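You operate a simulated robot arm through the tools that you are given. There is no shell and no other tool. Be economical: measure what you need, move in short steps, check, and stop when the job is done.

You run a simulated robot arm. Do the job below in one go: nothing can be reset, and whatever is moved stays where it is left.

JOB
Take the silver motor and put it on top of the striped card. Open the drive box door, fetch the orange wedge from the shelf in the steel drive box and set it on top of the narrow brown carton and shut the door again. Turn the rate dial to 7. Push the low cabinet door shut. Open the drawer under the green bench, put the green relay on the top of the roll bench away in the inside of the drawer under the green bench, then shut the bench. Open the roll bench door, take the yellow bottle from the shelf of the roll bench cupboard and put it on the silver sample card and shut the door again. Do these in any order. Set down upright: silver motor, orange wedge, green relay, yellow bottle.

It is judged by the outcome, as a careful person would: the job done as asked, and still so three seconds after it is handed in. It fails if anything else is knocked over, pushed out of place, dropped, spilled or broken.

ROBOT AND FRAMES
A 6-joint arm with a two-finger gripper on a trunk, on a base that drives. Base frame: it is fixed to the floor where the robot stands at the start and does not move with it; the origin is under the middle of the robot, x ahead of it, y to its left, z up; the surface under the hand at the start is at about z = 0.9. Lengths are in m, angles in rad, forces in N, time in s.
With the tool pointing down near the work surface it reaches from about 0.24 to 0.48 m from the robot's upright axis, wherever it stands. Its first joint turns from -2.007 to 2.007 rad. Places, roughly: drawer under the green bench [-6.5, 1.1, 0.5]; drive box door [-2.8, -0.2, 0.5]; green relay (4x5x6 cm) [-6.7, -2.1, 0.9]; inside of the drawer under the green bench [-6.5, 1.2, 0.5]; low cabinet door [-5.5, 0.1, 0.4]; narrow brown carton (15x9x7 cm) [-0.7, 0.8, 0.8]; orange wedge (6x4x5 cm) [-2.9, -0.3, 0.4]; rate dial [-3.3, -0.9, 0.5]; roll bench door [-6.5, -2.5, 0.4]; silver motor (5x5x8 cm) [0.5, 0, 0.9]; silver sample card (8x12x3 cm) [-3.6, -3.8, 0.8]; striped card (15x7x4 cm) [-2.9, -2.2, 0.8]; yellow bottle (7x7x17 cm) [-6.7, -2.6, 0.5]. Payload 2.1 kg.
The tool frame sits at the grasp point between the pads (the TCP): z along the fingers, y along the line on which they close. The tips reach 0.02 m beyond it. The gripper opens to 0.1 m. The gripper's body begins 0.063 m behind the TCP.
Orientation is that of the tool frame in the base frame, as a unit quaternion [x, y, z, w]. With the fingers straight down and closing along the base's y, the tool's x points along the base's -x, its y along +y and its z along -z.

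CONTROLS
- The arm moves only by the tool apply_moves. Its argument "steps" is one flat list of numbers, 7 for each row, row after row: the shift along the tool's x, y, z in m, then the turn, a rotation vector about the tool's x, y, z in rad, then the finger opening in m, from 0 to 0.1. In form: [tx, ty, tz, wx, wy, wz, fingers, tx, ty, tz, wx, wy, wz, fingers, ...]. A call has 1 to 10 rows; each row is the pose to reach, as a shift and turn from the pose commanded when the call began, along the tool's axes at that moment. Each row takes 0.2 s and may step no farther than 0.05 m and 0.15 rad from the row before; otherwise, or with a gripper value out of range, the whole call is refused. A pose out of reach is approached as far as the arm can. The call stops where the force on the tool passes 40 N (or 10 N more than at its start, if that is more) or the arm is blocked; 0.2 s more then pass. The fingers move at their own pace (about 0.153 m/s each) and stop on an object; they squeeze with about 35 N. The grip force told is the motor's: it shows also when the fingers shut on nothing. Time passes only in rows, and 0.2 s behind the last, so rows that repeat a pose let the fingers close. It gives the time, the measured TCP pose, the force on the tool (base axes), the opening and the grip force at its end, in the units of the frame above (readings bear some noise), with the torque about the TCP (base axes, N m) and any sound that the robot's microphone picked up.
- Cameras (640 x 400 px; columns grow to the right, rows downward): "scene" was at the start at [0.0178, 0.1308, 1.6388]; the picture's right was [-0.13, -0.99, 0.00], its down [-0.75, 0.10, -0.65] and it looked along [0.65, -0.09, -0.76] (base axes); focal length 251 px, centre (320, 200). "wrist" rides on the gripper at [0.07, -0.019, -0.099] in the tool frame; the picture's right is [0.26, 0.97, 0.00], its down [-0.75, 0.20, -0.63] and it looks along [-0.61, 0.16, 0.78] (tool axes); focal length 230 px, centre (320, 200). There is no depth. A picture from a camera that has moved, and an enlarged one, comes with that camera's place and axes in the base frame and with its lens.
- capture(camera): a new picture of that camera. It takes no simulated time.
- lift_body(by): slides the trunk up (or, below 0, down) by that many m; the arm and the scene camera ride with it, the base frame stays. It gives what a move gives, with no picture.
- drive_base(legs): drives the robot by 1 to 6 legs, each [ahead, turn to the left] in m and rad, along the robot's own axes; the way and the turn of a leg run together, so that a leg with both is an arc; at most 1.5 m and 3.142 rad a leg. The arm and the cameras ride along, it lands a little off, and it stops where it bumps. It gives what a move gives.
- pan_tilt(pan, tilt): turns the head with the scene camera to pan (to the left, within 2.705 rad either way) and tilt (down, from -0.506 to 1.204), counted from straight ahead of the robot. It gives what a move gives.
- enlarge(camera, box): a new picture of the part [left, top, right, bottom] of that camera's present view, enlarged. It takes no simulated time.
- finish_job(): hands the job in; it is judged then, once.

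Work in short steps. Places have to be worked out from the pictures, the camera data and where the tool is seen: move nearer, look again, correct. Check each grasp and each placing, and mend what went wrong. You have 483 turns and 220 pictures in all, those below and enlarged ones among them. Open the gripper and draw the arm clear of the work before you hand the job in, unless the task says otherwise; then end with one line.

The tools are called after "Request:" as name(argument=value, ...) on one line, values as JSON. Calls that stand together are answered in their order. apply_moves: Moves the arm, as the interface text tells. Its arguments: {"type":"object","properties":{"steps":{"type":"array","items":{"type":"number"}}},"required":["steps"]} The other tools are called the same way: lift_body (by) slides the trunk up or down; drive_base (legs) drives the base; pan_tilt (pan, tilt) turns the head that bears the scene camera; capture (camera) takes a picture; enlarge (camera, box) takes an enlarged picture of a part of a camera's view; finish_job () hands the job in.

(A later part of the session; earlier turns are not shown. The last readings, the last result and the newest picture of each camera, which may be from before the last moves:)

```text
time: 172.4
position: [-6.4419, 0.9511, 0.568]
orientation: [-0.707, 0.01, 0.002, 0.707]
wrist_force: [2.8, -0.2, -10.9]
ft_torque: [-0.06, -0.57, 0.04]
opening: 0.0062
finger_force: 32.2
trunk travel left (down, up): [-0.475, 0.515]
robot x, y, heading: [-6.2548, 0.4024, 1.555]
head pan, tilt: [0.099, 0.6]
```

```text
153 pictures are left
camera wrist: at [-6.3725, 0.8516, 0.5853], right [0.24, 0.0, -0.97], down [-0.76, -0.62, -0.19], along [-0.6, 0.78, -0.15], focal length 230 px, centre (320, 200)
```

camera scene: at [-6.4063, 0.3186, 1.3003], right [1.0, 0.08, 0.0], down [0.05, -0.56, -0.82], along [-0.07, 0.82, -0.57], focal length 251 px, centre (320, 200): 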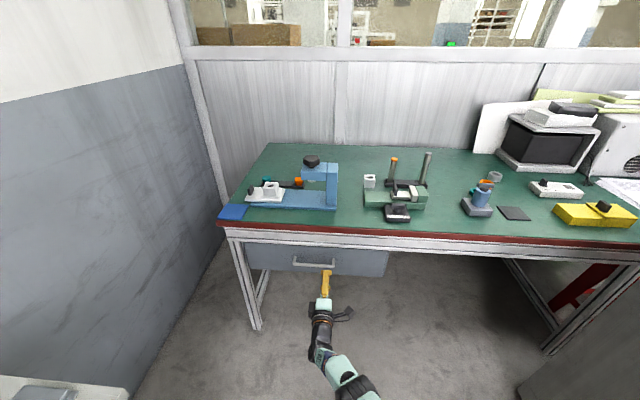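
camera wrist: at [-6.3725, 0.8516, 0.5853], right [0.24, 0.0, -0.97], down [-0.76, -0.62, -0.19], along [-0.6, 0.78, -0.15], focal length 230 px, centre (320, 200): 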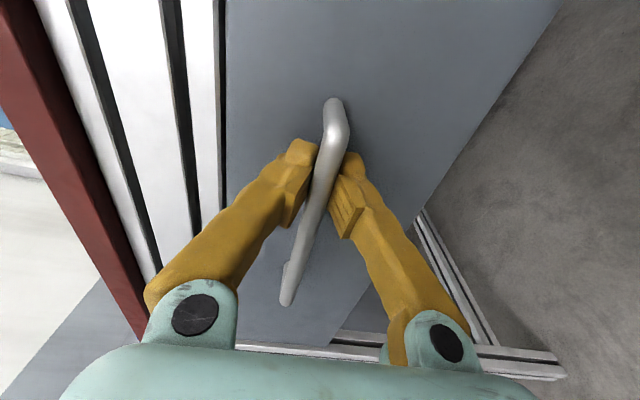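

Gripped. Pull the drawer by driving back 0.24.

Request:
drive_base(legs=[[-0.24, 0]])

Request:
capture(camera="scene")

```text
time: 174.1
position: [-6.4438, 0.7168, 0.5686]
orientation: [-0.707, 0.013, 0.002, 0.707]
wrist_force: [15.7, 2.8, -22.7]
ft_torque: [-0.05, -0.71, -0.56]
opening: 0.0059
finger_force: 33.1
trunk travel left (down, up): [-0.475, 0.515]
robot x, y, heading: [-6.2588, 0.1626, 1.555]
head pan, tilt: [0.099, 0.6]
```

```text
152 pictures are left
camera scene: at [-6.4065, 0.2024, 1.2852], right [1.0, 0.09, 0.0], down [0.05, -0.57, -0.82], along [-0.07, 0.82, -0.57], focal length 251 px, centre (320, 200)
```

scene: 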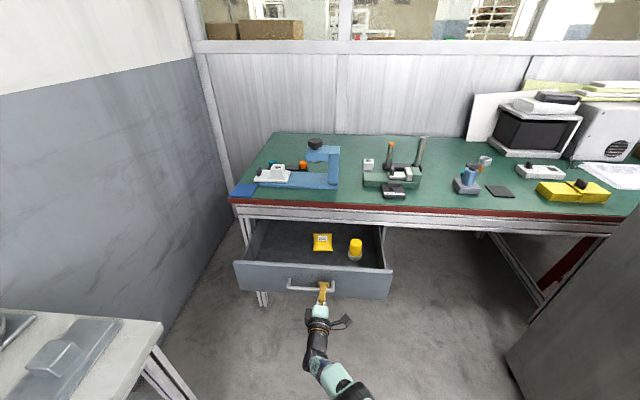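

The drawer is open 0.24 m, with free space at its left. Release the handle and back off.

Request:
apply_moves(steps=[0, 0, 0, 0, 0, 0, 0.03, 0, 0, 0, 0, 0, 0, 0.06, 0, 0, 0, 0, 0, 0, 0.06])

Request:
drive_base(legs=[[-0.25, 0]])

Request:
capture(camera="scene")

```text
time: 174.9
position: [-6.4422, 0.7151, 0.5712]
orientation: [-0.705, 0.013, 0.001, 0.709]
wrist_force: [-0.4, -0.3, -0.3]
ft_torque: [-0.01, 0.0, 0.02]
opening: 0.0602
finger_force: 0.1
trunk travel left (down, up): [-0.475, 0.515]
robot x, y, heading: [-6.2588, 0.1675, 1.557]
head pan, tilt: [0.099, 0.6]
```

```text
time: 176.8
position: [-6.4464, 0.4642, 0.5709]
orientation: [-0.705, 0.013, 0.001, 0.709]
wrist_force: [0.4, 0.3, 0.0]
ft_torque: [0.03, -0.02, 0.01]
opening: 0.0601
finger_force: 0.1
trunk travel left (down, up): [-0.475, 0.515]
robot x, y, heading: [-6.262, -0.0812, 1.555]
head pan, tilt: [0.099, 0.6]
```

```text
151 pictures are left
camera scene: at [-6.4113, -0.0531, 1.2853], right [1.0, 0.09, 0.0], down [0.05, -0.56, -0.83], along [-0.07, 0.82, -0.56], focal length 251 px, centre (320, 200)
```

scene: 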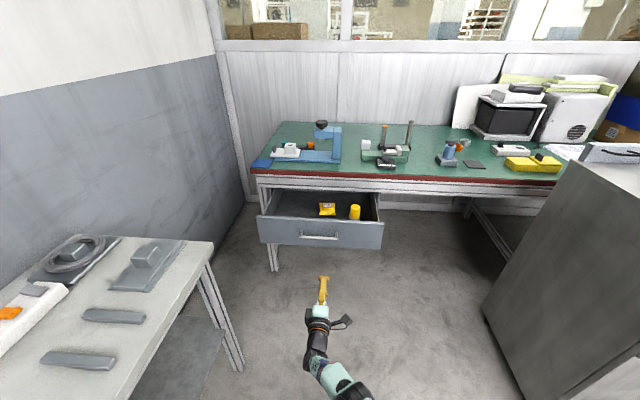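

Next the roll bench (bottle first, as the tool is already horizontal). I'll centre the arm and roll it back.

Request:
apply_moves(steps=[0.03, 0, 0, 0, 0, 0.15, 0.06, 0.06, 0, 0, 0, 0, 0.3, 0.05, 0.09, 0, 0, 0, 0, 0.45, 0.04, 0.12, 0, 0, 0, 0, 0.6, 0.03, 0.15, 0, 0, 0, 0, 0.75, 0.02, 0.16, 0, 0, 0, 0, 0.9, 0.02, 0.16, 0, 0, 0, 0, 1.05, 0.02, 0.16, 0, 0, 0, 0, 1.2, 0.02, 0.16, 0, 0, 0, 0, 1.35, 0.02, 0.16, 0, 0, 0, 0, 1.5, 0.02])

Request:
drive_base(legs=[[0, 0.44], [-1.3, 0]])

Request:
pan_tilt(pan=1.7, tilt=0.5)

Request:
capture(camera="scene")

```text
time: 178.7
position: [-6.2883, 0.4703, 0.5921]
orientation: [-0.469, 0.369, 0.481, 0.642]
wrist_force: [1.0, -0.4, 0.0]
ft_torque: [0.01, 0.01, 0.01]
opening: 0.0201
finger_force: 0.1
out of reach, approached as far as the arm can: row 1, 2, 3, 4, 5, 6, 7, 8, 9
trunk travel left (down, up): [-0.475, 0.515]
robot x, y, heading: [-6.2635, -0.0842, 1.556]
head pan, tilt: [0.099, 0.6]
stopped in row 9: the arm was blocked; the commanded pose is now the measured one
```

```text
time: 186.7
position: [-5.9738, -0.803, 0.5923]
orientation: [-0.54, 0.253, 0.614, 0.517]
wrist_force: [0.3, -0.4, 0.4]
ft_torque: [0.02, 0.01, -0.01]
opening: 0.0201
finger_force: 0.0
trunk travel left (down, up): [-0.475, 0.515]
robot x, y, heading: [-5.7042, -1.2876, 2.013]
head pan, tilt: [0.099, 0.6]
```

```text
time: 188.3
position: [-5.9723, -0.8029, 0.5938]
orientation: [-0.54, 0.253, 0.614, 0.516]
wrist_force: [0.1, -0.8, 0.5]
ft_torque: [0.02, -0.02, -0.01]
opening: 0.0202
finger_force: 0.0
trunk travel left (down, up): [-0.475, 0.515]
robot x, y, heading: [-5.7025, -1.2883, 2.015]
head pan, tilt: [1.7, 0.499]
```

```text
150 pictures are left
camera scene: at [-5.8806, -1.4504, 1.2943], right [-0.54, 0.84, 0.0], down [0.4, 0.26, -0.88], along [-0.74, -0.48, -0.48], focal length 251 px, centre (320, 200)
```

scene: 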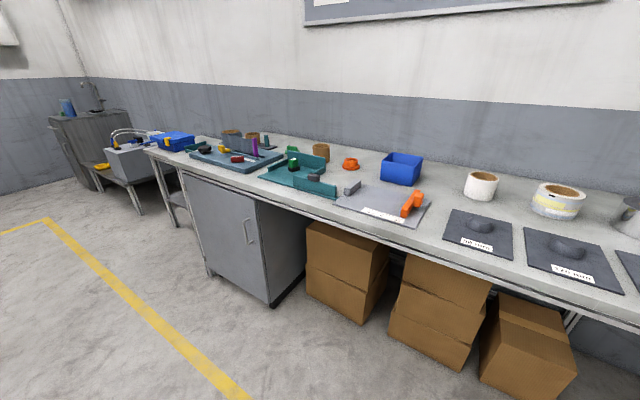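

The roll bench cupboard door faces +x with a handle near its north edge (about (-6.5, -2.25, 0.63)), hinged at the south. I'll drive in front of it and face -x.

Request:
drive_base(legs=[[0, -0.49], [-1.0, 0], [0, 1.617]])

Request:
pan_tilt(pan=0, tilt=0.6)

Request:
capture(camera="scene")

Request:
capture(camera="wrist")

```text
time: 198.8
position: [-6.2848, -2.3285, 0.5938]
orientation: [-0.592, -0.076, 0.796, 0.107]
wrist_force: [0.3, -0.4, 0.4]
ft_torque: [0.0, 0.01, -0.01]
opening: 0.0199
finger_force: 0.0
trunk travel left (down, up): [-0.475, 0.515]
robot x, y, heading: [-5.735, -2.2898, -3.129]
head pan, tilt: [1.7, 0.499]
```

```text
time: 200.6
position: [-6.2848, -2.3278, 0.5925]
orientation: [-0.592, -0.076, 0.795, 0.106]
wrist_force: [0.0, -0.4, -0.6]
ft_torque: [-0.01, 0.01, 0.0]
opening: 0.02
finger_force: 0.1
trunk travel left (down, up): [-0.475, 0.515]
robot x, y, heading: [-5.7298, -2.2923, -3.135]
head pan, tilt: [0.0, 0.6]
```

```text
149 pictures are left
camera scene: at [-5.7586, -2.4299, 1.2852], right [-0.01, 1.0, 0.0], down [0.56, 0.01, -0.83], along [-0.83, -0.01, -0.56], focal length 251 px, centre (320, 200)
```

scene: 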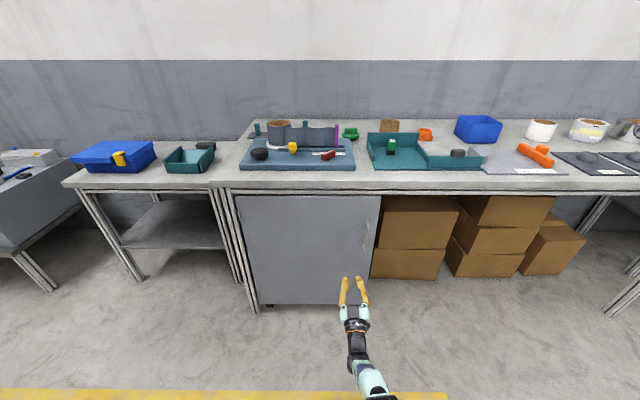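

```text
148 pictures are left
camera wrist: at [-6.2075, -2.292, 0.5049], right [-0.15, -0.87, -0.48], down [0.8, -0.39, 0.46], along [-0.59, -0.31, 0.75], focal length 230 px, centre (320, 200)
```

wrist: 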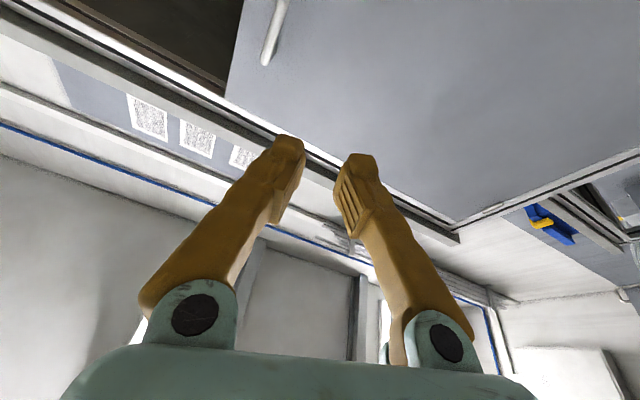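

Request:
enlarge(camera="scene", box=[340, 190, 400, 280])

Request:
apply_moves(steps=[0, 0, 0, -0.014, 0.096, 0.086, 0.04, 0, 0, 0, -0.028, 0.192, 0.172, 0.06, 0, 0, 0, -0.043, 0.289, 0.259, 0.06])

Request:
capture(camera="wrist")

```text
4.44 times, centred on (370, 235) of scene
camera zoom: at [-5.7586, -2.4299, 1.2852], right [-0.01, 1.0, 0.0], down [0.56, 0.01, -0.83], along [-0.83, -0.01, -0.56], focal length 1115 px, centre (98, 44)
```

zoom: 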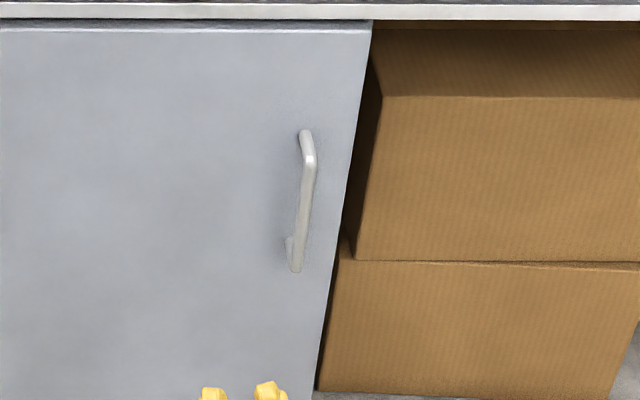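

```text
time: 201.3
position: [-6.3091, -2.3321, 0.5672]
orientation: [-0.671, -0.025, 0.74, 0.036]
wrist_force: [0.1, 0.3, -0.7]
ft_torque: [-0.02, -0.04, -0.02]
opening: 0.0602
finger_force: 0.0
out of reach, approached as far as the arm can: row 1, 2, 3
trunk travel left (down, up): [-0.475, 0.515]
robot x, y, heading: [-5.7325, -2.29, -3.137]
head pan, tilt: [0.0, 0.6]
```

```text
146 pictures are left
camera wrist: at [-6.2167, -2.3081, 0.4906], right [-0.04, -0.94, -0.34], down [0.7, -0.27, 0.66], along [-0.72, -0.21, 0.67], focal length 230 px, centre (320, 200)
```

wrist: 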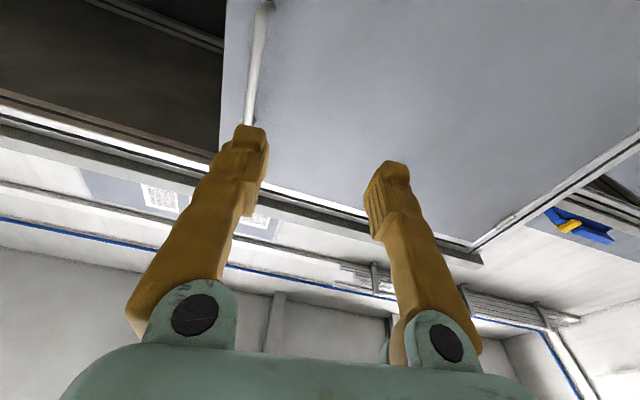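

Handle bar triangulated at (-6.505, -2.256) between z 0.54 and 0.68. I'll raise the trunk a little, back the arm in slightly and fix the remaining tilt.

Request:
lift_body(by=0.04)

Request:
apply_moves(steps=[0, -0.025, -0.02, -0.008, 0.05, 0.043, 0.06, 0, -0.05, -0.04, -0.0155, 0.097, 0.086, 0.06, 0, -0.076, -0.05, -0.0155, 0.097, 0.086, 0.06])

Request:
capture(camera="wrist")

```text
time: 202.2
position: [-6.3097, -2.3323, 0.6085]
orientation: [-0.67, -0.027, 0.741, 0.036]
wrist_force: [-0.2, 0.4, 0.3]
ft_torque: [0.0, 0.01, 0.0]
opening: 0.06
finger_force: 0.0
trunk travel left (down, up): [-0.515, 0.475]
robot x, y, heading: [-5.7308, -2.2898, -3.134]
head pan, tilt: [0.0, 0.6]
```

```text
time: 203.0
position: [-6.3041, -2.2921, 0.5831]
orientation: [-0.696, -0.007, 0.718, 0.01]
wrist_force: [0.2, 0.7, 0.1]
ft_torque: [0.02, 0.0, 0.01]
opening: 0.0598
finger_force: 0.0
out of reach, approached as far as the arm can: row 1, 2, 3
trunk travel left (down, up): [-0.515, 0.475]
robot x, y, heading: [-5.7298, -2.2929, -3.135]
head pan, tilt: [0.0, 0.6]
```

```text
145 pictures are left
camera wrist: at [-6.2064, -2.2723, 0.5111], right [-0.01, -0.96, -0.28], down [0.65, -0.22, 0.73], along [-0.76, -0.17, 0.63], focal length 230 px, centre (320, 200)
```

wrist: 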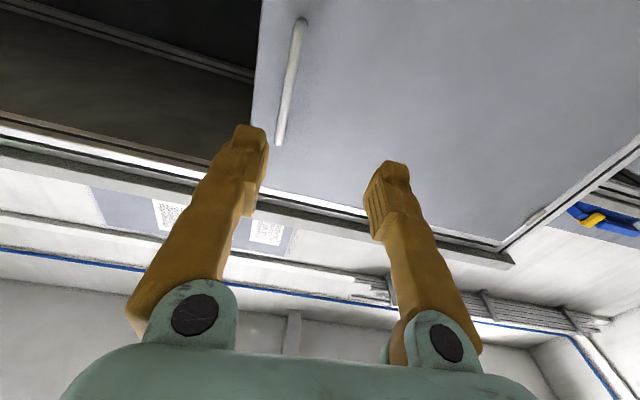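

Request:
apply_moves(steps=[-0.013, -0.018, 0, 0, 0.016, 0.012, 0.06, -0.027, -0.036, 0, 0, 0.031, 0.024, 0.06, -0.027, -0.036, 0, 0, 0.031, 0.024, 0.06])

Request:
capture(camera="wrist")

```text
time: 203.8
position: [-6.3217, -2.2568, 0.5908]
orientation: [0.717, -0.008, -0.697, 0.008]
wrist_force: [-0.2, -0.3, -0.3]
ft_torque: [0.02, 0.01, -0.02]
opening: 0.0601
finger_force: 0.1
out of reach, approached as far as the arm can: row 1, 2, 3
trunk travel left (down, up): [-0.515, 0.475]
robot x, y, heading: [-5.7346, -2.2935, -3.13]
head pan, tilt: [0.0, 0.6]
```

```text
144 pictures are left
camera wrist: at [-6.2203, -2.2406, 0.5234], right [0.01, -0.97, -0.24], down [0.61, -0.18, 0.77], along [-0.79, -0.15, 0.59], focal length 230 px, centre (320, 200)
```

wrist: 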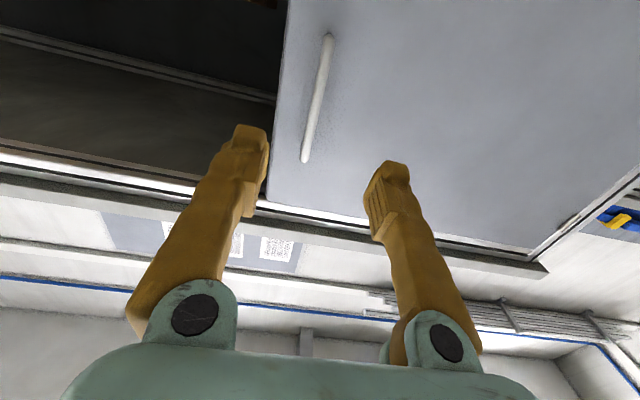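

Aligned well enough. Drive 0.18 forward so the bar goes between the fingers.

Request:
drive_base(legs=[[0.12, 0]])

Request:
capture(camera="wrist")

```text
time: 205.0
position: [-6.446, -2.2612, 0.5909]
orientation: [0.717, -0.008, -0.697, 0.009]
wrist_force: [-0.6, -0.9, -0.6]
ft_torque: [0.03, 0.01, -0.01]
opening: 0.0598
finger_force: 0.0
trunk travel left (down, up): [-0.515, 0.475]
robot x, y, heading: [-5.8547, -2.2928, -3.13]
head pan, tilt: [0.0, 0.6]
```

```text
143 pictures are left
camera wrist: at [-6.3437, -2.2426, 0.523], right [0.01, -0.97, -0.24], down [0.61, -0.18, 0.77], along [-0.79, -0.15, 0.59], focal length 230 px, centre (320, 200)
```

wrist: 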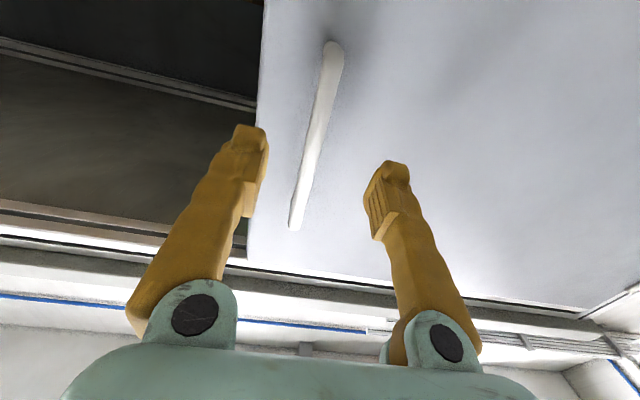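

Request:
drive_base(legs=[[0.055, 0]])

Request:
apply_moves(steps=[0, 0, 0, 0, 0, 0, 0.03, 0, 0, 0, 0, 0, 0, 0.0, 0, 0, 0, 0, 0, 0, 0.0])

Request:
capture(camera="wrist")

```text
time: 206.0
position: [-6.4998, -2.2618, 0.5899]
orientation: [0.717, -0.008, -0.697, 0.009]
wrist_force: [-0.8, -0.4, 0.6]
ft_torque: [0.0, 0.01, -0.03]
opening: 0.0601
finger_force: 0.1
trunk travel left (down, up): [-0.515, 0.475]
robot x, y, heading: [-5.9086, -2.2963, -3.129]
head pan, tilt: [0.0, 0.6]
```

```text
time: 206.8
position: [-6.4994, -2.2561, 0.5912]
orientation: [0.717, -0.012, -0.697, 0.01]
wrist_force: [1.3, 31.8, 0.8]
ft_torque: [0.4, -0.24, 0.31]
opening: 0.0
finger_force: 29.4
trunk travel left (down, up): [-0.515, 0.475]
robot x, y, heading: [-5.911, -2.2935, -3.134]
head pan, tilt: [0.0, 0.6]
```

```text
142 pictures are left
camera wrist: at [-6.398, -2.2396, 0.5232], right [0.0, -0.97, -0.23], down [0.61, -0.18, 0.77], along [-0.79, -0.14, 0.59], focal length 230 px, centre (320, 200)
```

wrist: 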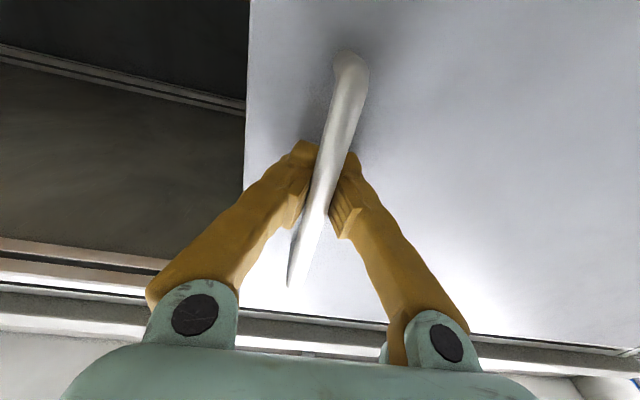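

The bar appears between the pads although the opening reads 0. I'll pull gently 4 cm and see whether the door follows.

Request:
drive_base(legs=[[-0.05, 0]])

Request:
capture(camera="wrist")

Request:
capture(camera="scene")

```text
time: 207.7
position: [-6.4504, -2.2602, 0.5914]
orientation: [0.717, -0.007, -0.697, 0.009]
wrist_force: [-0.1, -0.2, 0.5]
ft_torque: [0.03, 0.01, 0.01]
opening: 0.0002
finger_force: 29.9
trunk travel left (down, up): [-0.515, 0.475]
robot x, y, heading: [-5.8555, -2.2898, -3.129]
head pan, tilt: [0.0, 0.6]
```

```text
141 pictures are left
camera wrist: at [-6.3482, -2.243, 0.5236], right [0.01, -0.97, -0.24], down [0.61, -0.18, 0.77], along [-0.79, -0.15, 0.59], focal length 230 px, centre (320, 200)
```

wrist: 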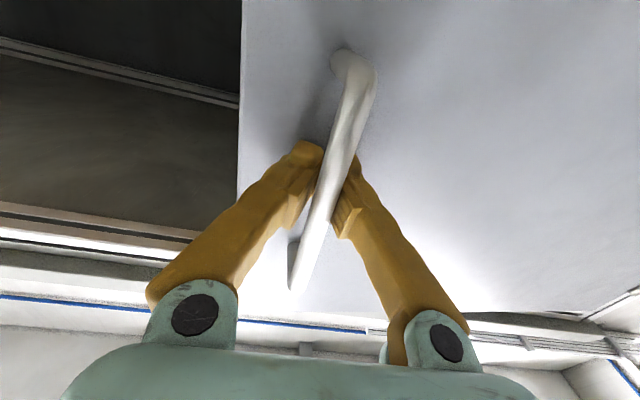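

```text
140 pictures are left
camera scene: at [-5.8853, -2.4311, 1.3253], right [-0.01, 1.0, 0.0], down [0.56, 0.01, -0.83], along [-0.83, -0.01, -0.56], focal length 251 px, centre (320, 200)
```

scene: 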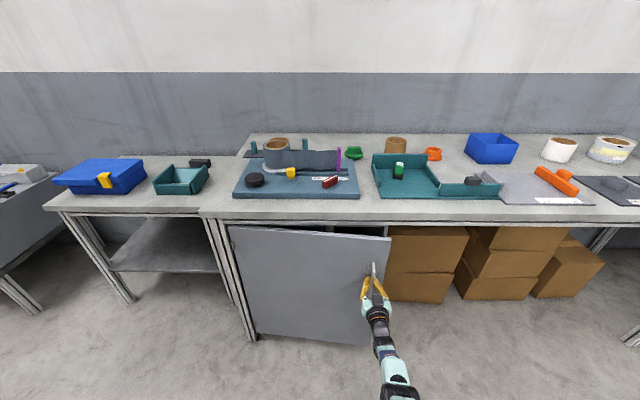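

The door follows. I'll continue pulling with a slight arc.

Request:
drive_base(legs=[[-0.1, 0.04]])

Request:
drive_base(legs=[[-0.07, 0.05]])

Request:
capture(camera="scene")

```text
time: 208.8
position: [-6.3502, -2.2893, 0.5894]
orientation: [0.719, 0.013, -0.695, 0.02]
wrist_force: [-11.8, -30.1, -13.2]
ft_torque: [0.17, 0.23, -0.33]
opening: 0.0
finger_force: 29.5
trunk travel left (down, up): [-0.515, 0.475]
robot x, y, heading: [-5.7577, -2.2887, -3.087]
head pan, tilt: [0.0, 0.6]
```

```text
time: 209.7
position: [-6.3232, -2.2985, 0.5964]
orientation: [0.723, 0.019, -0.686, 0.074]
wrist_force: [-18.6, -46.8, -25.5]
ft_torque: [0.93, 0.43, -0.06]
opening: 0.006
finger_force: 33.1
trunk travel left (down, up): [-0.515, 0.475]
robot x, y, heading: [-5.7481, -2.2885, -3.009]
head pan, tilt: [0.0, 0.6]
stopped in leg 1: the force on the tool passed its limit at 48 N (the readings are from after the stop); the commanded pose is now the measured one
```

```text
139 pictures are left
camera scene: at [-5.7497, -2.5458, 1.3148], right [-0.13, 0.99, 0.09], down [0.56, 0.15, -0.82], along [-0.82, -0.06, -0.57], focal length 251 px, centre (320, 200)
```

scene: 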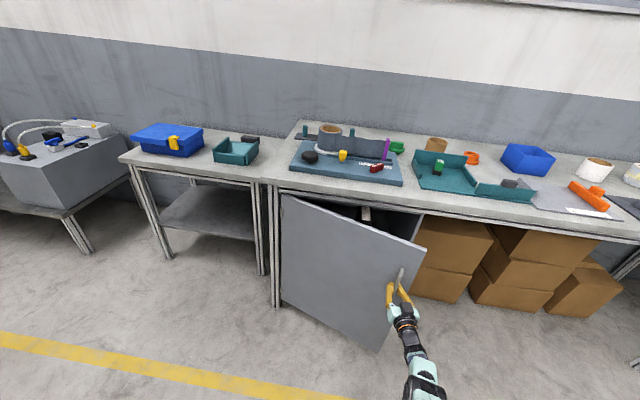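

The robot leans a bit from the pull; release the handle now to relieve it.

Request:
apply_moves(steps=[0, 0, 0, 0, 0, 0, 0.03, 0, 0, 0, 0, 0, 0, 0.06, 0, 0, 0, 0, 0, 0, 0.06])

Request:
capture(camera="scene")

Request:
capture(camera="wrist")

```text
time: 210.0
position: [-6.31, -2.2119, 0.5972]
orientation: [0.717, -0.039, -0.687, 0.108]
wrist_force: [-1.1, -0.3, 1.1]
ft_torque: [0.03, -0.01, -0.17]
opening: 0.0301
finger_force: 0.0
trunk travel left (down, up): [-0.515, 0.475]
robot x, y, heading: [-5.7475, -2.2907, -3.014]
head pan, tilt: [0.0, 0.6]
stopped in row 1: the arm was blocked; the commanded pose is now the measured one
```

```text
138 pictures are left
camera scene: at [-5.7479, -2.4738, 1.3231], right [-0.13, 0.99, 0.03], down [0.55, 0.1, -0.83], along [-0.82, -0.09, -0.56], focal length 251 px, centre (320, 200)
```

scene: 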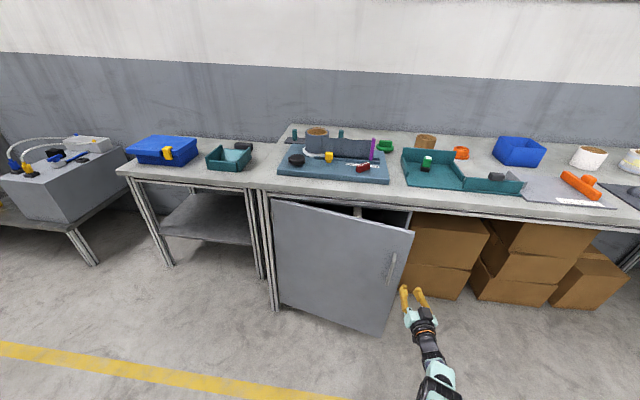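

```text
137 pictures are left
camera wrist: at [-6.2096, -2.1981, 0.5292], right [0.1, -0.99, -0.05], down [0.6, 0.02, 0.8], along [-0.79, -0.11, 0.6], focal length 230 px, centre (320, 200)
```

wrist: 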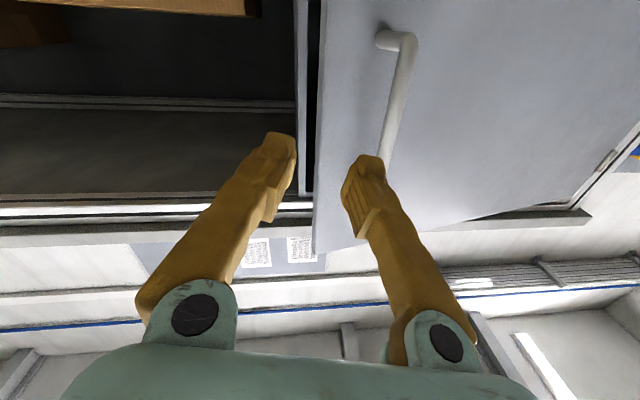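

The door is ajar about 20°. I'll back away and then sweep it open from the inside with closed fingers, approaching from the north.

Request:
drive_base(legs=[[-0.12, 0]])

Request:
capture(camera="scene")

```text
time: 211.2
position: [-6.2056, -2.2166, 0.5893]
orientation: [0.717, -0.021, -0.69, 0.099]
wrist_force: [-0.6, -0.8, 0.2]
ft_torque: [-0.02, -0.06, -0.06]
opening: 0.0302
finger_force: 0.0
trunk travel left (down, up): [-0.515, 0.475]
robot x, y, heading: [-5.6269, -2.2735, -3.012]
head pan, tilt: [0.0, 0.6]
```

```text
136 pictures are left
camera scene: at [-5.6366, -2.4208, 1.3246], right [-0.13, 0.99, 0.01], down [0.56, 0.08, -0.83], along [-0.82, -0.1, -0.56], focal length 251 px, centre (320, 200)
```

scene: 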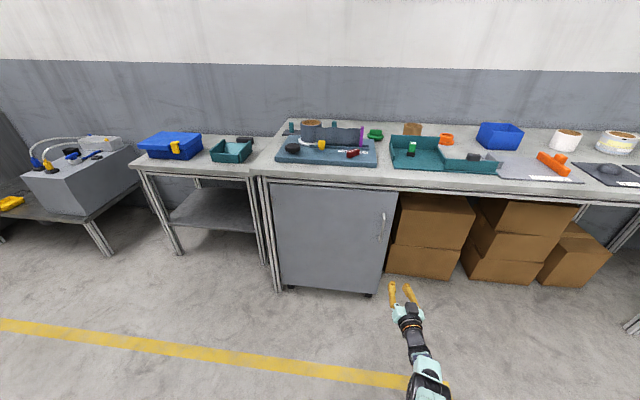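

Request:
enlarge(camera="scene", box=[250, 165, 450, 305])

```text
2.86 times, centred on (350, 235) of scene
camera zoom: at [-5.6366, -2.4208, 1.3246], right [-0.13, 0.99, 0.01], down [0.56, 0.08, -0.83], along [-0.82, -0.1, -0.56], focal length 717 px, centre (234, 100)
```

zoom: 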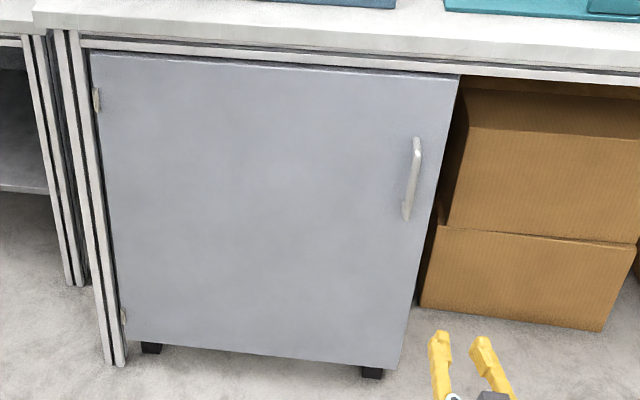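

The door has swung shut again. I'll square the robot and tool, and re-grip the handle properly.

Request:
drive_base(legs=[[0, -0.13]])

Request:
apply_moves(steps=[0, 0.02, 0, -0.006, -0.009, -0.06, 0.06, 0, 0.06, 0, -0.012, -0.018, -0.12, 0.06, 0, 0.09, 0, -0.019, -0.027, -0.171, 0.06, 0, 0.114, 0, -0.019, -0.027, -0.171, 0.06])

Request:
capture(camera="wrist")

```text
time: 212.2
position: [-6.1943, -2.1393, 0.5882]
orientation: [0.714, -0.069, -0.694, 0.056]
wrist_force: [0.4, -0.3, 0.4]
ft_torque: [0.04, -0.01, 0.06]
opening: 0.0301
finger_force: 0.1
trunk travel left (down, up): [-0.515, 0.475]
robot x, y, heading: [-5.6328, -2.2749, 3.139]
head pan, tilt: [0.0, 0.6]
```

```text
time: 213.2
position: [-6.1955, -2.2515, 0.6067]
orientation: [0.708, -0.003, -0.707, 0.001]
wrist_force: [0.4, 0.3, 0.0]
ft_torque: [0.01, -0.03, -0.02]
opening: 0.0601
finger_force: 0.0
trunk travel left (down, up): [-0.515, 0.475]
robot x, y, heading: [-5.6298, -2.2713, 3.137]
head pan, tilt: [0.0, 0.6]
```

```text
134 pictures are left
camera wrist: at [-6.0962, -2.2333, 0.5372], right [0.0, -0.97, -0.25], down [0.63, -0.2, 0.75], along [-0.78, -0.16, 0.61], focal length 230 px, centre (320, 200)
```

wrist: 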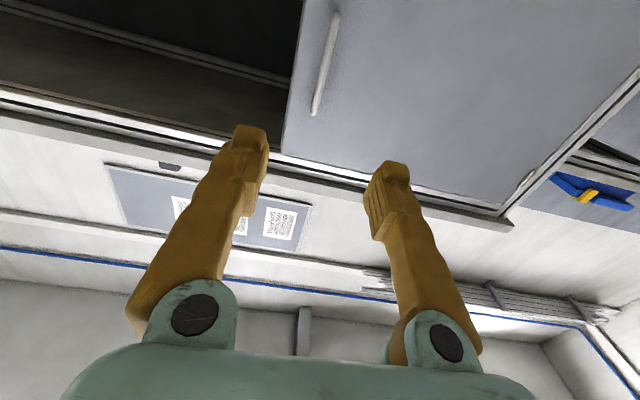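

Request:
drive_base(legs=[[0.25, 0]])

Request:
capture(camera="wrist")

```text
time: 215.0
position: [-6.4432, -2.2504, 0.6064]
orientation: [0.708, -0.003, -0.706, 0.001]
wrist_force: [0.1, 0.6, -0.7]
ft_torque: [0.0, 0.0, -0.03]
opening: 0.0601
finger_force: 0.1
trunk travel left (down, up): [-0.515, 0.475]
robot x, y, heading: [-5.8692, -2.2719, 3.139]
head pan, tilt: [0.0, 0.6]
```

```text
133 pictures are left
camera wrist: at [-6.3428, -2.231, 0.5368], right [0.0, -0.97, -0.25], down [0.63, -0.2, 0.75], along [-0.78, -0.16, 0.61], focal length 230 px, centre (320, 200)
```

wrist: 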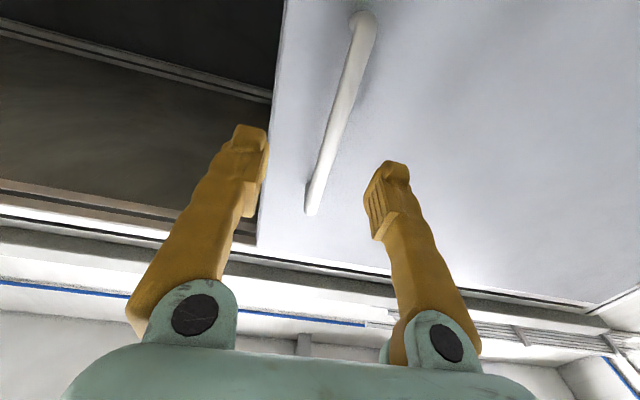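

Request:
apply_moves(steps=[0, 0.006, 0.03, 0, 0, 0, 0.06, 0, 0.006, 0.062, 0, 0, 0, 0.06, 0, 0.006, 0.062, 0, 0, 0, 0.02, 0, 0.006, 0.062, 0, 0, 0, 0.0, 0, 0.006, 0.062, 0, 0, 0, 0.0])

Request:
capture(camera="wrist")

```text
time: 216.2
position: [-6.4908, -2.2556, 0.6152]
orientation: [0.712, -0.004, -0.702, 0.001]
wrist_force: [4.9, 0.9, -18.9]
ft_torque: [0.2, -0.17, -0.01]
opening: 0.0061
finger_force: 32.9
out of reach, approached as far as the arm can: row 2, 3, 4, 5
trunk travel left (down, up): [-0.515, 0.475]
robot x, y, heading: [-5.873, -2.2744, 3.134]
head pan, tilt: [0.0, 0.6]
```

```text
132 pictures are left
camera wrist: at [-6.3903, -2.2371, 0.5462], right [0.0, -0.97, -0.25], down [0.62, -0.2, 0.76], along [-0.79, -0.16, 0.6], focal length 230 px, centre (320, 200)
```

wrist: 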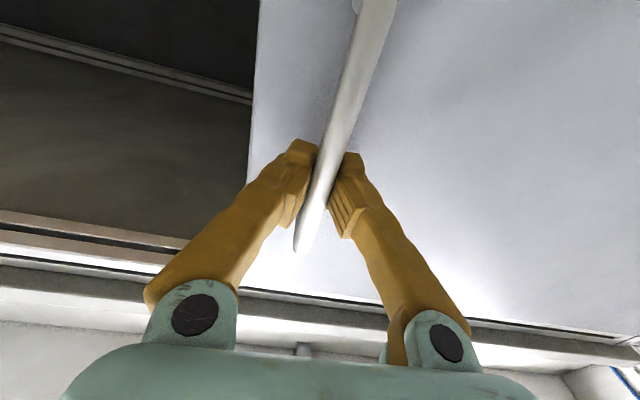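

Properly gripped now (0.006). Pull along the computed arc.

Request:
drive_base(legs=[[-0.07, 0.012]])

Request:
drive_base(legs=[[-0.07, 0.04]])

```text
time: 217.3
position: [-6.4223, -2.2671, 0.6202]
orientation: [0.708, 0.004, -0.707, 0.005]
wrist_force: [-4.0, -20.8, -9.8]
ft_torque: [0.06, 0.11, 0.01]
opening: 0.0058
finger_force: 30.9
trunk travel left (down, up): [-0.515, 0.475]
robot x, y, heading: [-5.8024, -2.2706, -3.131]
head pan, tilt: [0.0, 0.6]
```

```text
time: 218.3
position: [-6.3504, -2.2891, 0.62]
orientation: [0.707, 0.018, -0.707, 0.018]
wrist_force: [-7.3, -21.7, -5.3]
ft_torque: [-0.01, 0.45, -0.09]
opening: 0.0061
finger_force: 30.1
trunk travel left (down, up): [-0.515, 0.475]
robot x, y, heading: [-5.7317, -2.2699, -3.091]
head pan, tilt: [0.0, 0.6]
```

Request:
drive_base(legs=[[-0.055, 0.065]])

Request:
drive_base(legs=[[-0.05, 0.075]])

Request:
capture(camera="scene")

```text
time: 219.2
position: [-6.2911, -2.3226, 0.6218]
orientation: [-0.706, -0.039, 0.706, -0.043]
wrist_force: [3.6, 3.6, -0.7]
ft_torque: [0.07, -0.03, -0.14]
opening: 0.0002
finger_force: 29.4
trunk travel left (down, up): [-0.515, 0.475]
robot x, y, heading: [-5.6813, -2.2679, -3.025]
head pan, tilt: [0.0, 0.6]
```

```text
time: 220.2
position: [-6.236, -2.3613, 0.621]
orientation: [0.704, 0.066, -0.704, 0.07]
wrist_force: [0.4, -0.3, -0.1]
ft_torque: [-0.02, -0.01, -0.05]
opening: 0.0
finger_force: 29.4
trunk travel left (down, up): [-0.515, 0.475]
robot x, y, heading: [-5.6271, -2.259, -2.944]
head pan, tilt: [0.0, 0.6]
```

```text
131 pictures are left
camera scene: at [-5.6285, -2.4003, 1.3252], right [-0.19, 0.98, 0.0], down [0.55, 0.11, -0.83], along [-0.81, -0.16, -0.56], focal length 251 px, centre (320, 200)
```

scene: 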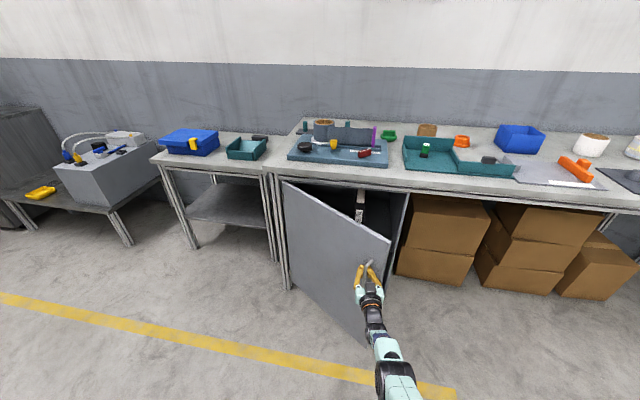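

The door is open about 40°. The fingers slipped free; back off and view the door.

Request:
drive_base(legs=[[-0.15, 0]])

Request:
capture(camera="scene")

```text
time: 221.0
position: [-6.2198, -2.3675, 0.6193]
orientation: [0.705, 0.077, -0.701, 0.073]
wrist_force: [-11.4, -13.4, -12.9]
ft_torque: [-0.06, -0.22, -0.1]
opening: 0.0063
finger_force: 29.3
trunk travel left (down, up): [-0.515, 0.475]
robot x, y, heading: [-5.6124, -2.2602, -2.943]
head pan, tilt: [0.0, 0.6]
stopped in leg 1: the force on the tool passed its limit at 90 N (the readings are from after the stop); the commanded pose is now the measured one
```

```text
130 pictures are left
camera scene: at [-5.6143, -2.4009, 1.3247], right [-0.2, 0.98, 0.0], down [0.56, 0.12, -0.82], along [-0.81, -0.16, -0.57], focal length 251 px, centre (320, 200)
```

scene: 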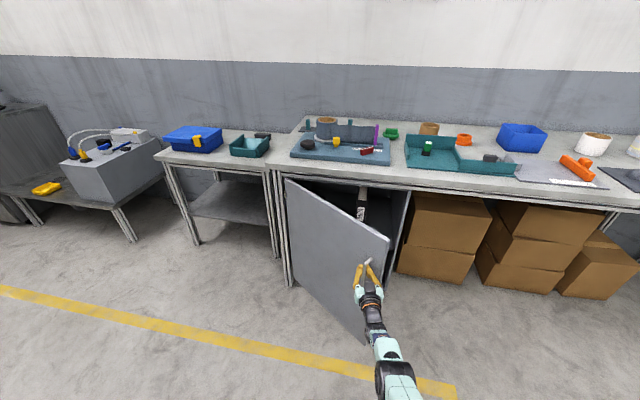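

The fingers still cage the bar. I'll continue the arc with more left turn.

Request:
drive_base(legs=[[-0.033, 0.1]])

Request:
drive_base(legs=[[-0.033, 0.1]])

Request:
drive_base(legs=[[-0.008, 0.12]])

Request:
capture(camera="scene")

```text
time: 221.9
position: [-6.1729, -2.4154, 0.625]
orientation: [-0.697, -0.108, 0.7, -0.108]
wrist_force: [1.1, 0.9, 0.1]
ft_torque: [0.03, -0.02, 0.01]
opening: 0.0
finger_force: 29.2
trunk travel left (down, up): [-0.515, 0.475]
robot x, y, heading: [-5.5792, -2.2473, -2.844]
head pan, tilt: [0.0, 0.6]
```

```text
time: 222.9
position: [-6.1278, -2.4657, 0.6221]
orientation: [-0.691, -0.145, 0.693, -0.143]
wrist_force: [-10.5, -8.4, -5.5]
ft_torque: [0.16, -0.21, 0.03]
opening: 0.0062
finger_force: 29.3
trunk travel left (down, up): [-0.515, 0.475]
robot x, y, heading: [-5.5557, -2.2379, -2.749]
head pan, tilt: [0.0, 0.6]
stopped in leg 1: the force on the tool passed its limit at 46 N (the readings are from after the stop); the commanded pose is now the measured one
```

```text
time: 223.9
position: [-6.0904, -2.5295, 0.6238]
orientation: [-0.681, -0.185, 0.684, -0.185]
wrist_force: [-18.5, -9.8, -2.0]
ft_torque: [-0.09, -0.06, 0.0]
opening: 0.0057
finger_force: 29.9
trunk travel left (down, up): [-0.515, 0.475]
robot x, y, heading: [-5.5422, -2.2358, -2.628]
head pan, tilt: [0.0, 0.6]
```

```text
129 pictures are left
camera scene: at [-5.5043, -2.371, 1.3252], right [-0.49, 0.87, 0.0], down [0.49, 0.28, -0.82], along [-0.72, -0.4, -0.57], focal length 251 px, centre (320, 200)
```

scene: 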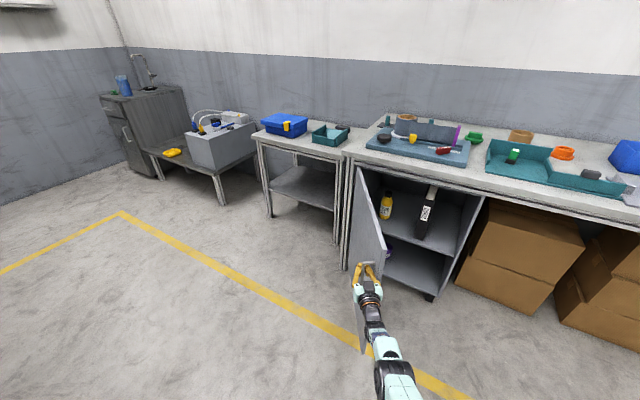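

The bottle is visible inside. A bit more opening: continue the arc.

Request:
drive_base(legs=[[0.015, 0.113]])

Request:
drive_base(legs=[[0.02, 0.113]])

Request:
drive_base(legs=[[0.025, 0.11]])

Request:
capture(camera="scene")

```text
time: 224.7
position: [-6.0809, -2.5484, 0.6234]
orientation: [-0.679, -0.192, 0.681, -0.196]
wrist_force: [6.7, 14.5, 6.0]
ft_torque: [1.66, 0.16, -5.38]
opening: 0.0044
finger_force: 33.1
trunk travel left (down, up): [-0.515, 0.475]
robot x, y, heading: [-5.5516, -2.2377, -2.594]
head pan, tilt: [0.0, 0.6]
stopped in leg 1: the force on the tool passed its limit at 50 N (the readings are from after the stop); the commanded pose is now the measured one
```

```text
time: 225.5
position: [-6.0761, -2.5545, 0.623]
orientation: [-0.678, -0.195, 0.68, -0.199]
wrist_force: [14.0, 19.6, 11.3]
ft_torque: [2.16, 0.2, -6.23]
opening: 0.0079
finger_force: 36.5
trunk travel left (down, up): [-0.515, 0.475]
robot x, y, heading: [-5.5506, -2.2335, -2.588]
head pan, tilt: [0.0, 0.6]
stopped in leg 1: the force on the tool passed its limit at 47 N (the readings are from after the stop); the commanded pose is now the measured one
```

```text
time: 226.2
position: [-6.0744, -2.5575, 0.6243]
orientation: [-0.678, -0.193, 0.681, -0.201]
wrist_force: [17.5, 23.1, 12.0]
ft_torque: [2.27, 0.3, -6.49]
opening: 0.0088
finger_force: 36.6
trunk travel left (down, up): [-0.515, 0.475]
robot x, y, heading: [-5.5529, -2.2411, -2.592]
head pan, tilt: [0.0, 0.6]
stopped in leg 1: the force on the tool passed its limit at 45 N (the readings are from after the stop); the commanded pose is now the measured one
```

```text
128 pictures are left
camera scene: at [-5.496, -2.3661, 1.3256], right [-0.53, 0.85, 0.0], down [0.48, 0.29, -0.83], along [-0.7, -0.44, -0.56], focal length 251 px, centre (320, 200)
```

scene: 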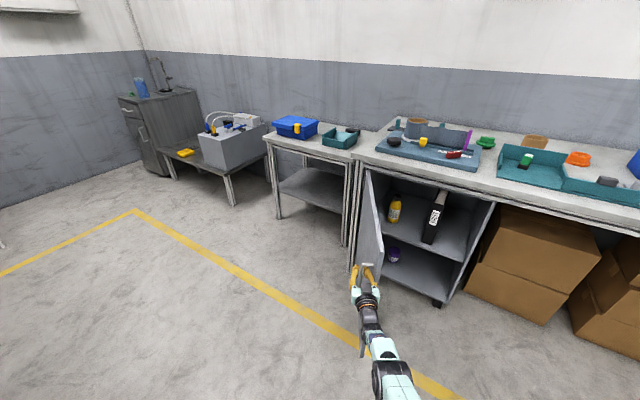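

The gripper now jams against the door, so I'll relax the twist, release and retreat.

Request:
drive_base(legs=[[0, -0.035]])

Request:
apply_moves(steps=[0, 0, 0, 0, 0, 0, 0.03, 0, 0, 0, 0, 0, 0, 0.06, 0, 0, 0, 0, 0, 0, 0.08])

Request:
capture(camera="wrist")

```text
time: 227.0
position: [-6.0838, -2.5424, 0.6244]
orientation: [-0.68, -0.182, 0.683, -0.192]
wrist_force: [18.5, 20.9, 11.0]
ft_torque: [0.69, 1.18, -5.33]
opening: 0.0001
finger_force: 29.7
trunk travel left (down, up): [-0.515, 0.475]
robot x, y, heading: [-5.5565, -2.24, -2.618]
head pan, tilt: [0.0, 0.6]
```

```text
time: 227.8
position: [-6.0861, -2.5452, 0.6188]
orientation: [0.683, 0.184, -0.681, 0.191]
wrist_force: [0.2, -0.5, -0.3]
ft_torque: [0.03, 0.0, -0.01]
opening: 0.0796
finger_force: 0.0
trunk travel left (down, up): [-0.515, 0.475]
robot x, y, heading: [-5.5517, -2.2398, -2.609]
head pan, tilt: [0.0, 0.6]
```

```text
127 pictures are left
camera wrist: at [-6.0097, -2.4781, 0.5497], right [0.5, -0.83, -0.25], down [0.64, 0.16, 0.75], along [-0.59, -0.53, 0.61], focal length 230 px, centre (320, 200)
```

wrist: 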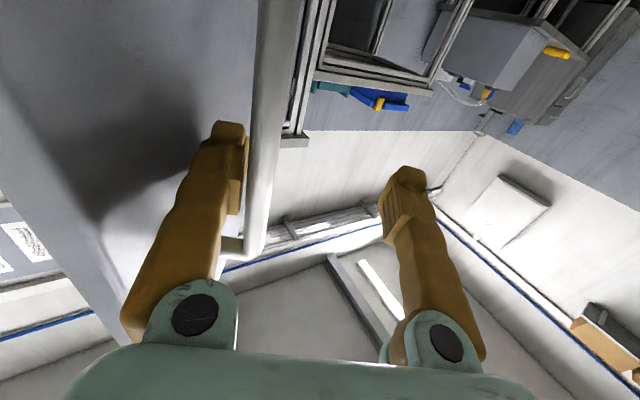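

Released cleanly. Reverse straight out.

Request:
drive_base(legs=[[-0.2, 0]])

Request:
capture(camera="scene")

```text
time: 229.4
position: [-5.913, -2.442, 0.6186]
orientation: [0.683, 0.184, -0.681, 0.191]
wrist_force: [-0.4, 0.7, -0.1]
ft_torque: [0.0, -0.03, 0.02]
opening: 0.08
finger_force: 0.0
trunk travel left (down, up): [-0.515, 0.475]
robot x, y, heading: [-5.3743, -2.1363, -2.618]
head pan, tilt: [0.0, 0.6]
```

```text
126 pictures are left
camera scene: at [-5.3319, -2.2718, 1.3253], right [-0.5, 0.87, 0.0], down [0.49, 0.28, -0.83], along [-0.72, -0.41, -0.56], focal length 251 px, centre (320, 200)
```

scene: 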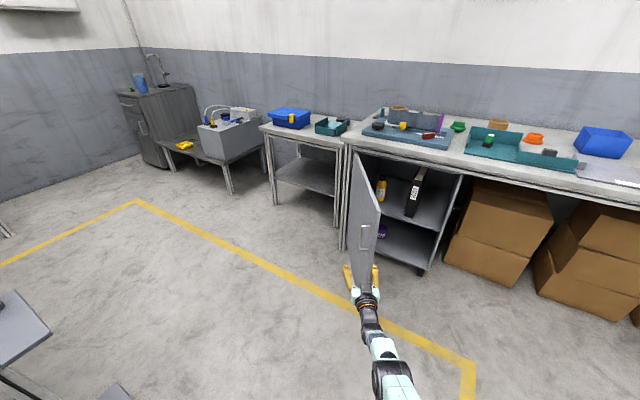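

The door stands about 70° open, still in the way of a straight approach. I'll go round to its inner side from the north (reversing) and push it wider.

Request:
apply_moves(steps=[0, 0, -0.02, 0, 0, 0, 0.04, 0, 0, -0.02, 0, 0, 0, 0.0, 0, 0, -0.02, 0, 0, 0, 0.0])

Request:
drive_base(legs=[[0, 2.23], [-0.83, 0]])

Request:
pan_tilt(pan=-0.9, tilt=0.7)

Request:
capture(camera="scene")

```text
time: 230.2
position: [-5.8963, -2.4321, 0.6203]
orientation: [0.683, 0.183, -0.681, 0.19]
wrist_force: [-0.6, -0.3, 0.0]
ft_torque: [-0.01, 0.02, -0.03]
opening: 0.0001
finger_force: 29.4
trunk travel left (down, up): [-0.515, 0.475]
robot x, y, heading: [-5.3788, -2.1381, -2.62]
head pan, tilt: [0.0, 0.6]
```

```text
time: 234.5
position: [-5.0033, -2.5982, 0.6191]
orientation: [0.308, 0.637, -0.296, 0.641]
wrist_force: [-1.8, 0.0, 1.2]
ft_torque: [0.0, 0.01, 0.02]
opening: 0.0
finger_force: 29.6
trunk travel left (down, up): [-0.515, 0.475]
robot x, y, heading: [-5.3789, -2.1372, -0.865]
head pan, tilt: [0.0, 0.6]
stopped in leg 1: the force on the tool passed its limit at 71 N (the readings are from after the stop); the commanded pose is now the measured one
```

```text
time: 235.7
position: [-5.0029, -2.5986, 0.6192]
orientation: [0.308, 0.637, -0.297, 0.641]
wrist_force: [-2.5, -1.9, -0.5]
ft_torque: [-0.02, 0.09, 0.04]
opening: 0.0
finger_force: 29.1
trunk travel left (down, up): [-0.515, 0.475]
robot x, y, heading: [-5.3777, -2.1391, -0.868]
head pan, tilt: [-0.901, 0.7]
```

```text
125 pictures are left
camera scene: at [-5.3271, -2.084, 1.3167], right [-0.98, 0.19, 0.0], down [0.12, 0.63, -0.76], along [-0.15, -0.75, -0.64], focal length 251 px, centre (320, 200)
```

scene: 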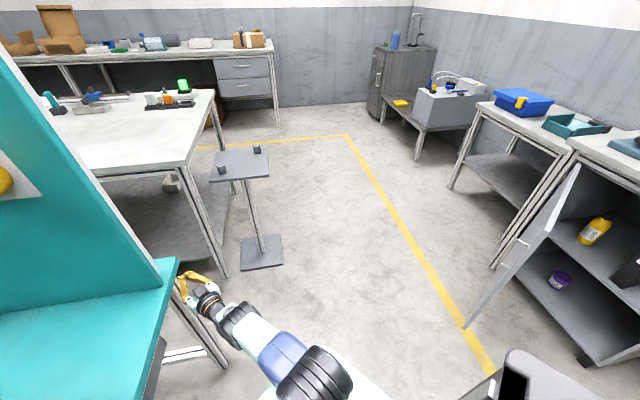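

The hand touched the teal table's leg; nothing appears displaced. I'll turn away, go north first, and then swing around in free space.

Request:
drive_base(legs=[[0, -0.7], [-0.8, 0]])

Request:
capture(camera="scene")

```text
time: 241.9
position: [-5.3954, -1.921, 0.6198]
orientation: [0.511, 0.49, -0.501, 0.498]
wrist_force: [0.1, -0.1, 0.3]
ft_torque: [-0.02, -0.03, 0.03]
opening: 0.0003
finger_force: 29.3
trunk travel left (down, up): [-0.515, 0.475]
robot x, y, heading: [-5.3784, -1.3311, -1.575]
head pan, tilt: [-0.901, 0.7]
```

```text
124 pictures are left
camera scene: at [-5.3039, -1.32, 1.3166], right [-0.62, 0.79, 0.0], down [0.51, 0.4, -0.77], along [-0.6, -0.47, -0.64], focal length 251 px, centre (320, 200)
```

scene: 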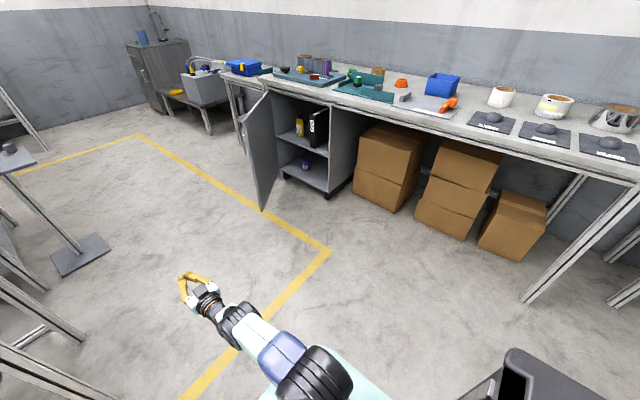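

I'll drive to just in front of the cupboard and push the door's inner face southward.

Request:
drive_base(legs=[[0, -0.765], [0.86, 0], [0, 0.44]])

Request:
pan_tilt(pan=0, tilt=0.6)

Request:
capture(camera="scene")

```text
time: 249.8
position: [-6.1599, -2.535, 0.619]
orientation: [0.577, 0.41, -0.569, 0.419]
wrist_force: [0.5, 0.5, 0.2]
ft_torque: [0.01, -0.01, -0.01]
opening: 0.0
finger_force: 29.4
trunk travel left (down, up): [-0.515, 0.475]
robot x, y, heading: [-5.9723, -1.9731, -1.87]
head pan, tilt: [-0.901, 0.7]
```

```text
time: 251.0
position: [-6.1597, -2.5332, 0.6194]
orientation: [0.576, 0.411, -0.568, 0.421]
wrist_force: [0.3, 0.2, 0.3]
ft_torque: [0.0, 0.02, 0.03]
opening: 0.0
finger_force: 29.6
trunk travel left (down, up): [-0.515, 0.475]
robot x, y, heading: [-5.9732, -1.9683, -1.866]
head pan, tilt: [0.0, 0.6]
```

```text
123 pictures are left
camera scene: at [-5.8464, -2.0376, 1.3252], right [-0.96, 0.29, 0.0], down [0.17, 0.54, -0.82], along [-0.24, -0.79, -0.57], focal length 251 px, centre (320, 200)
```

scene: 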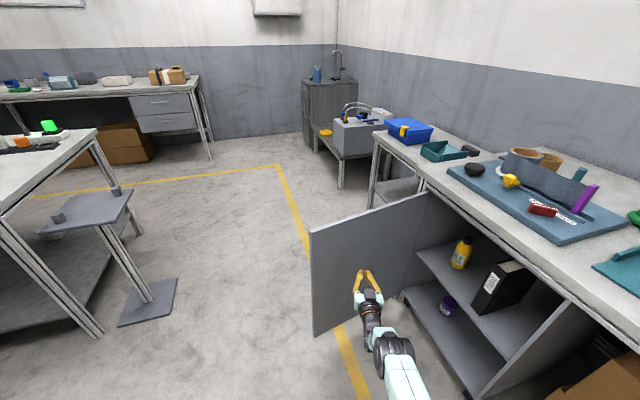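

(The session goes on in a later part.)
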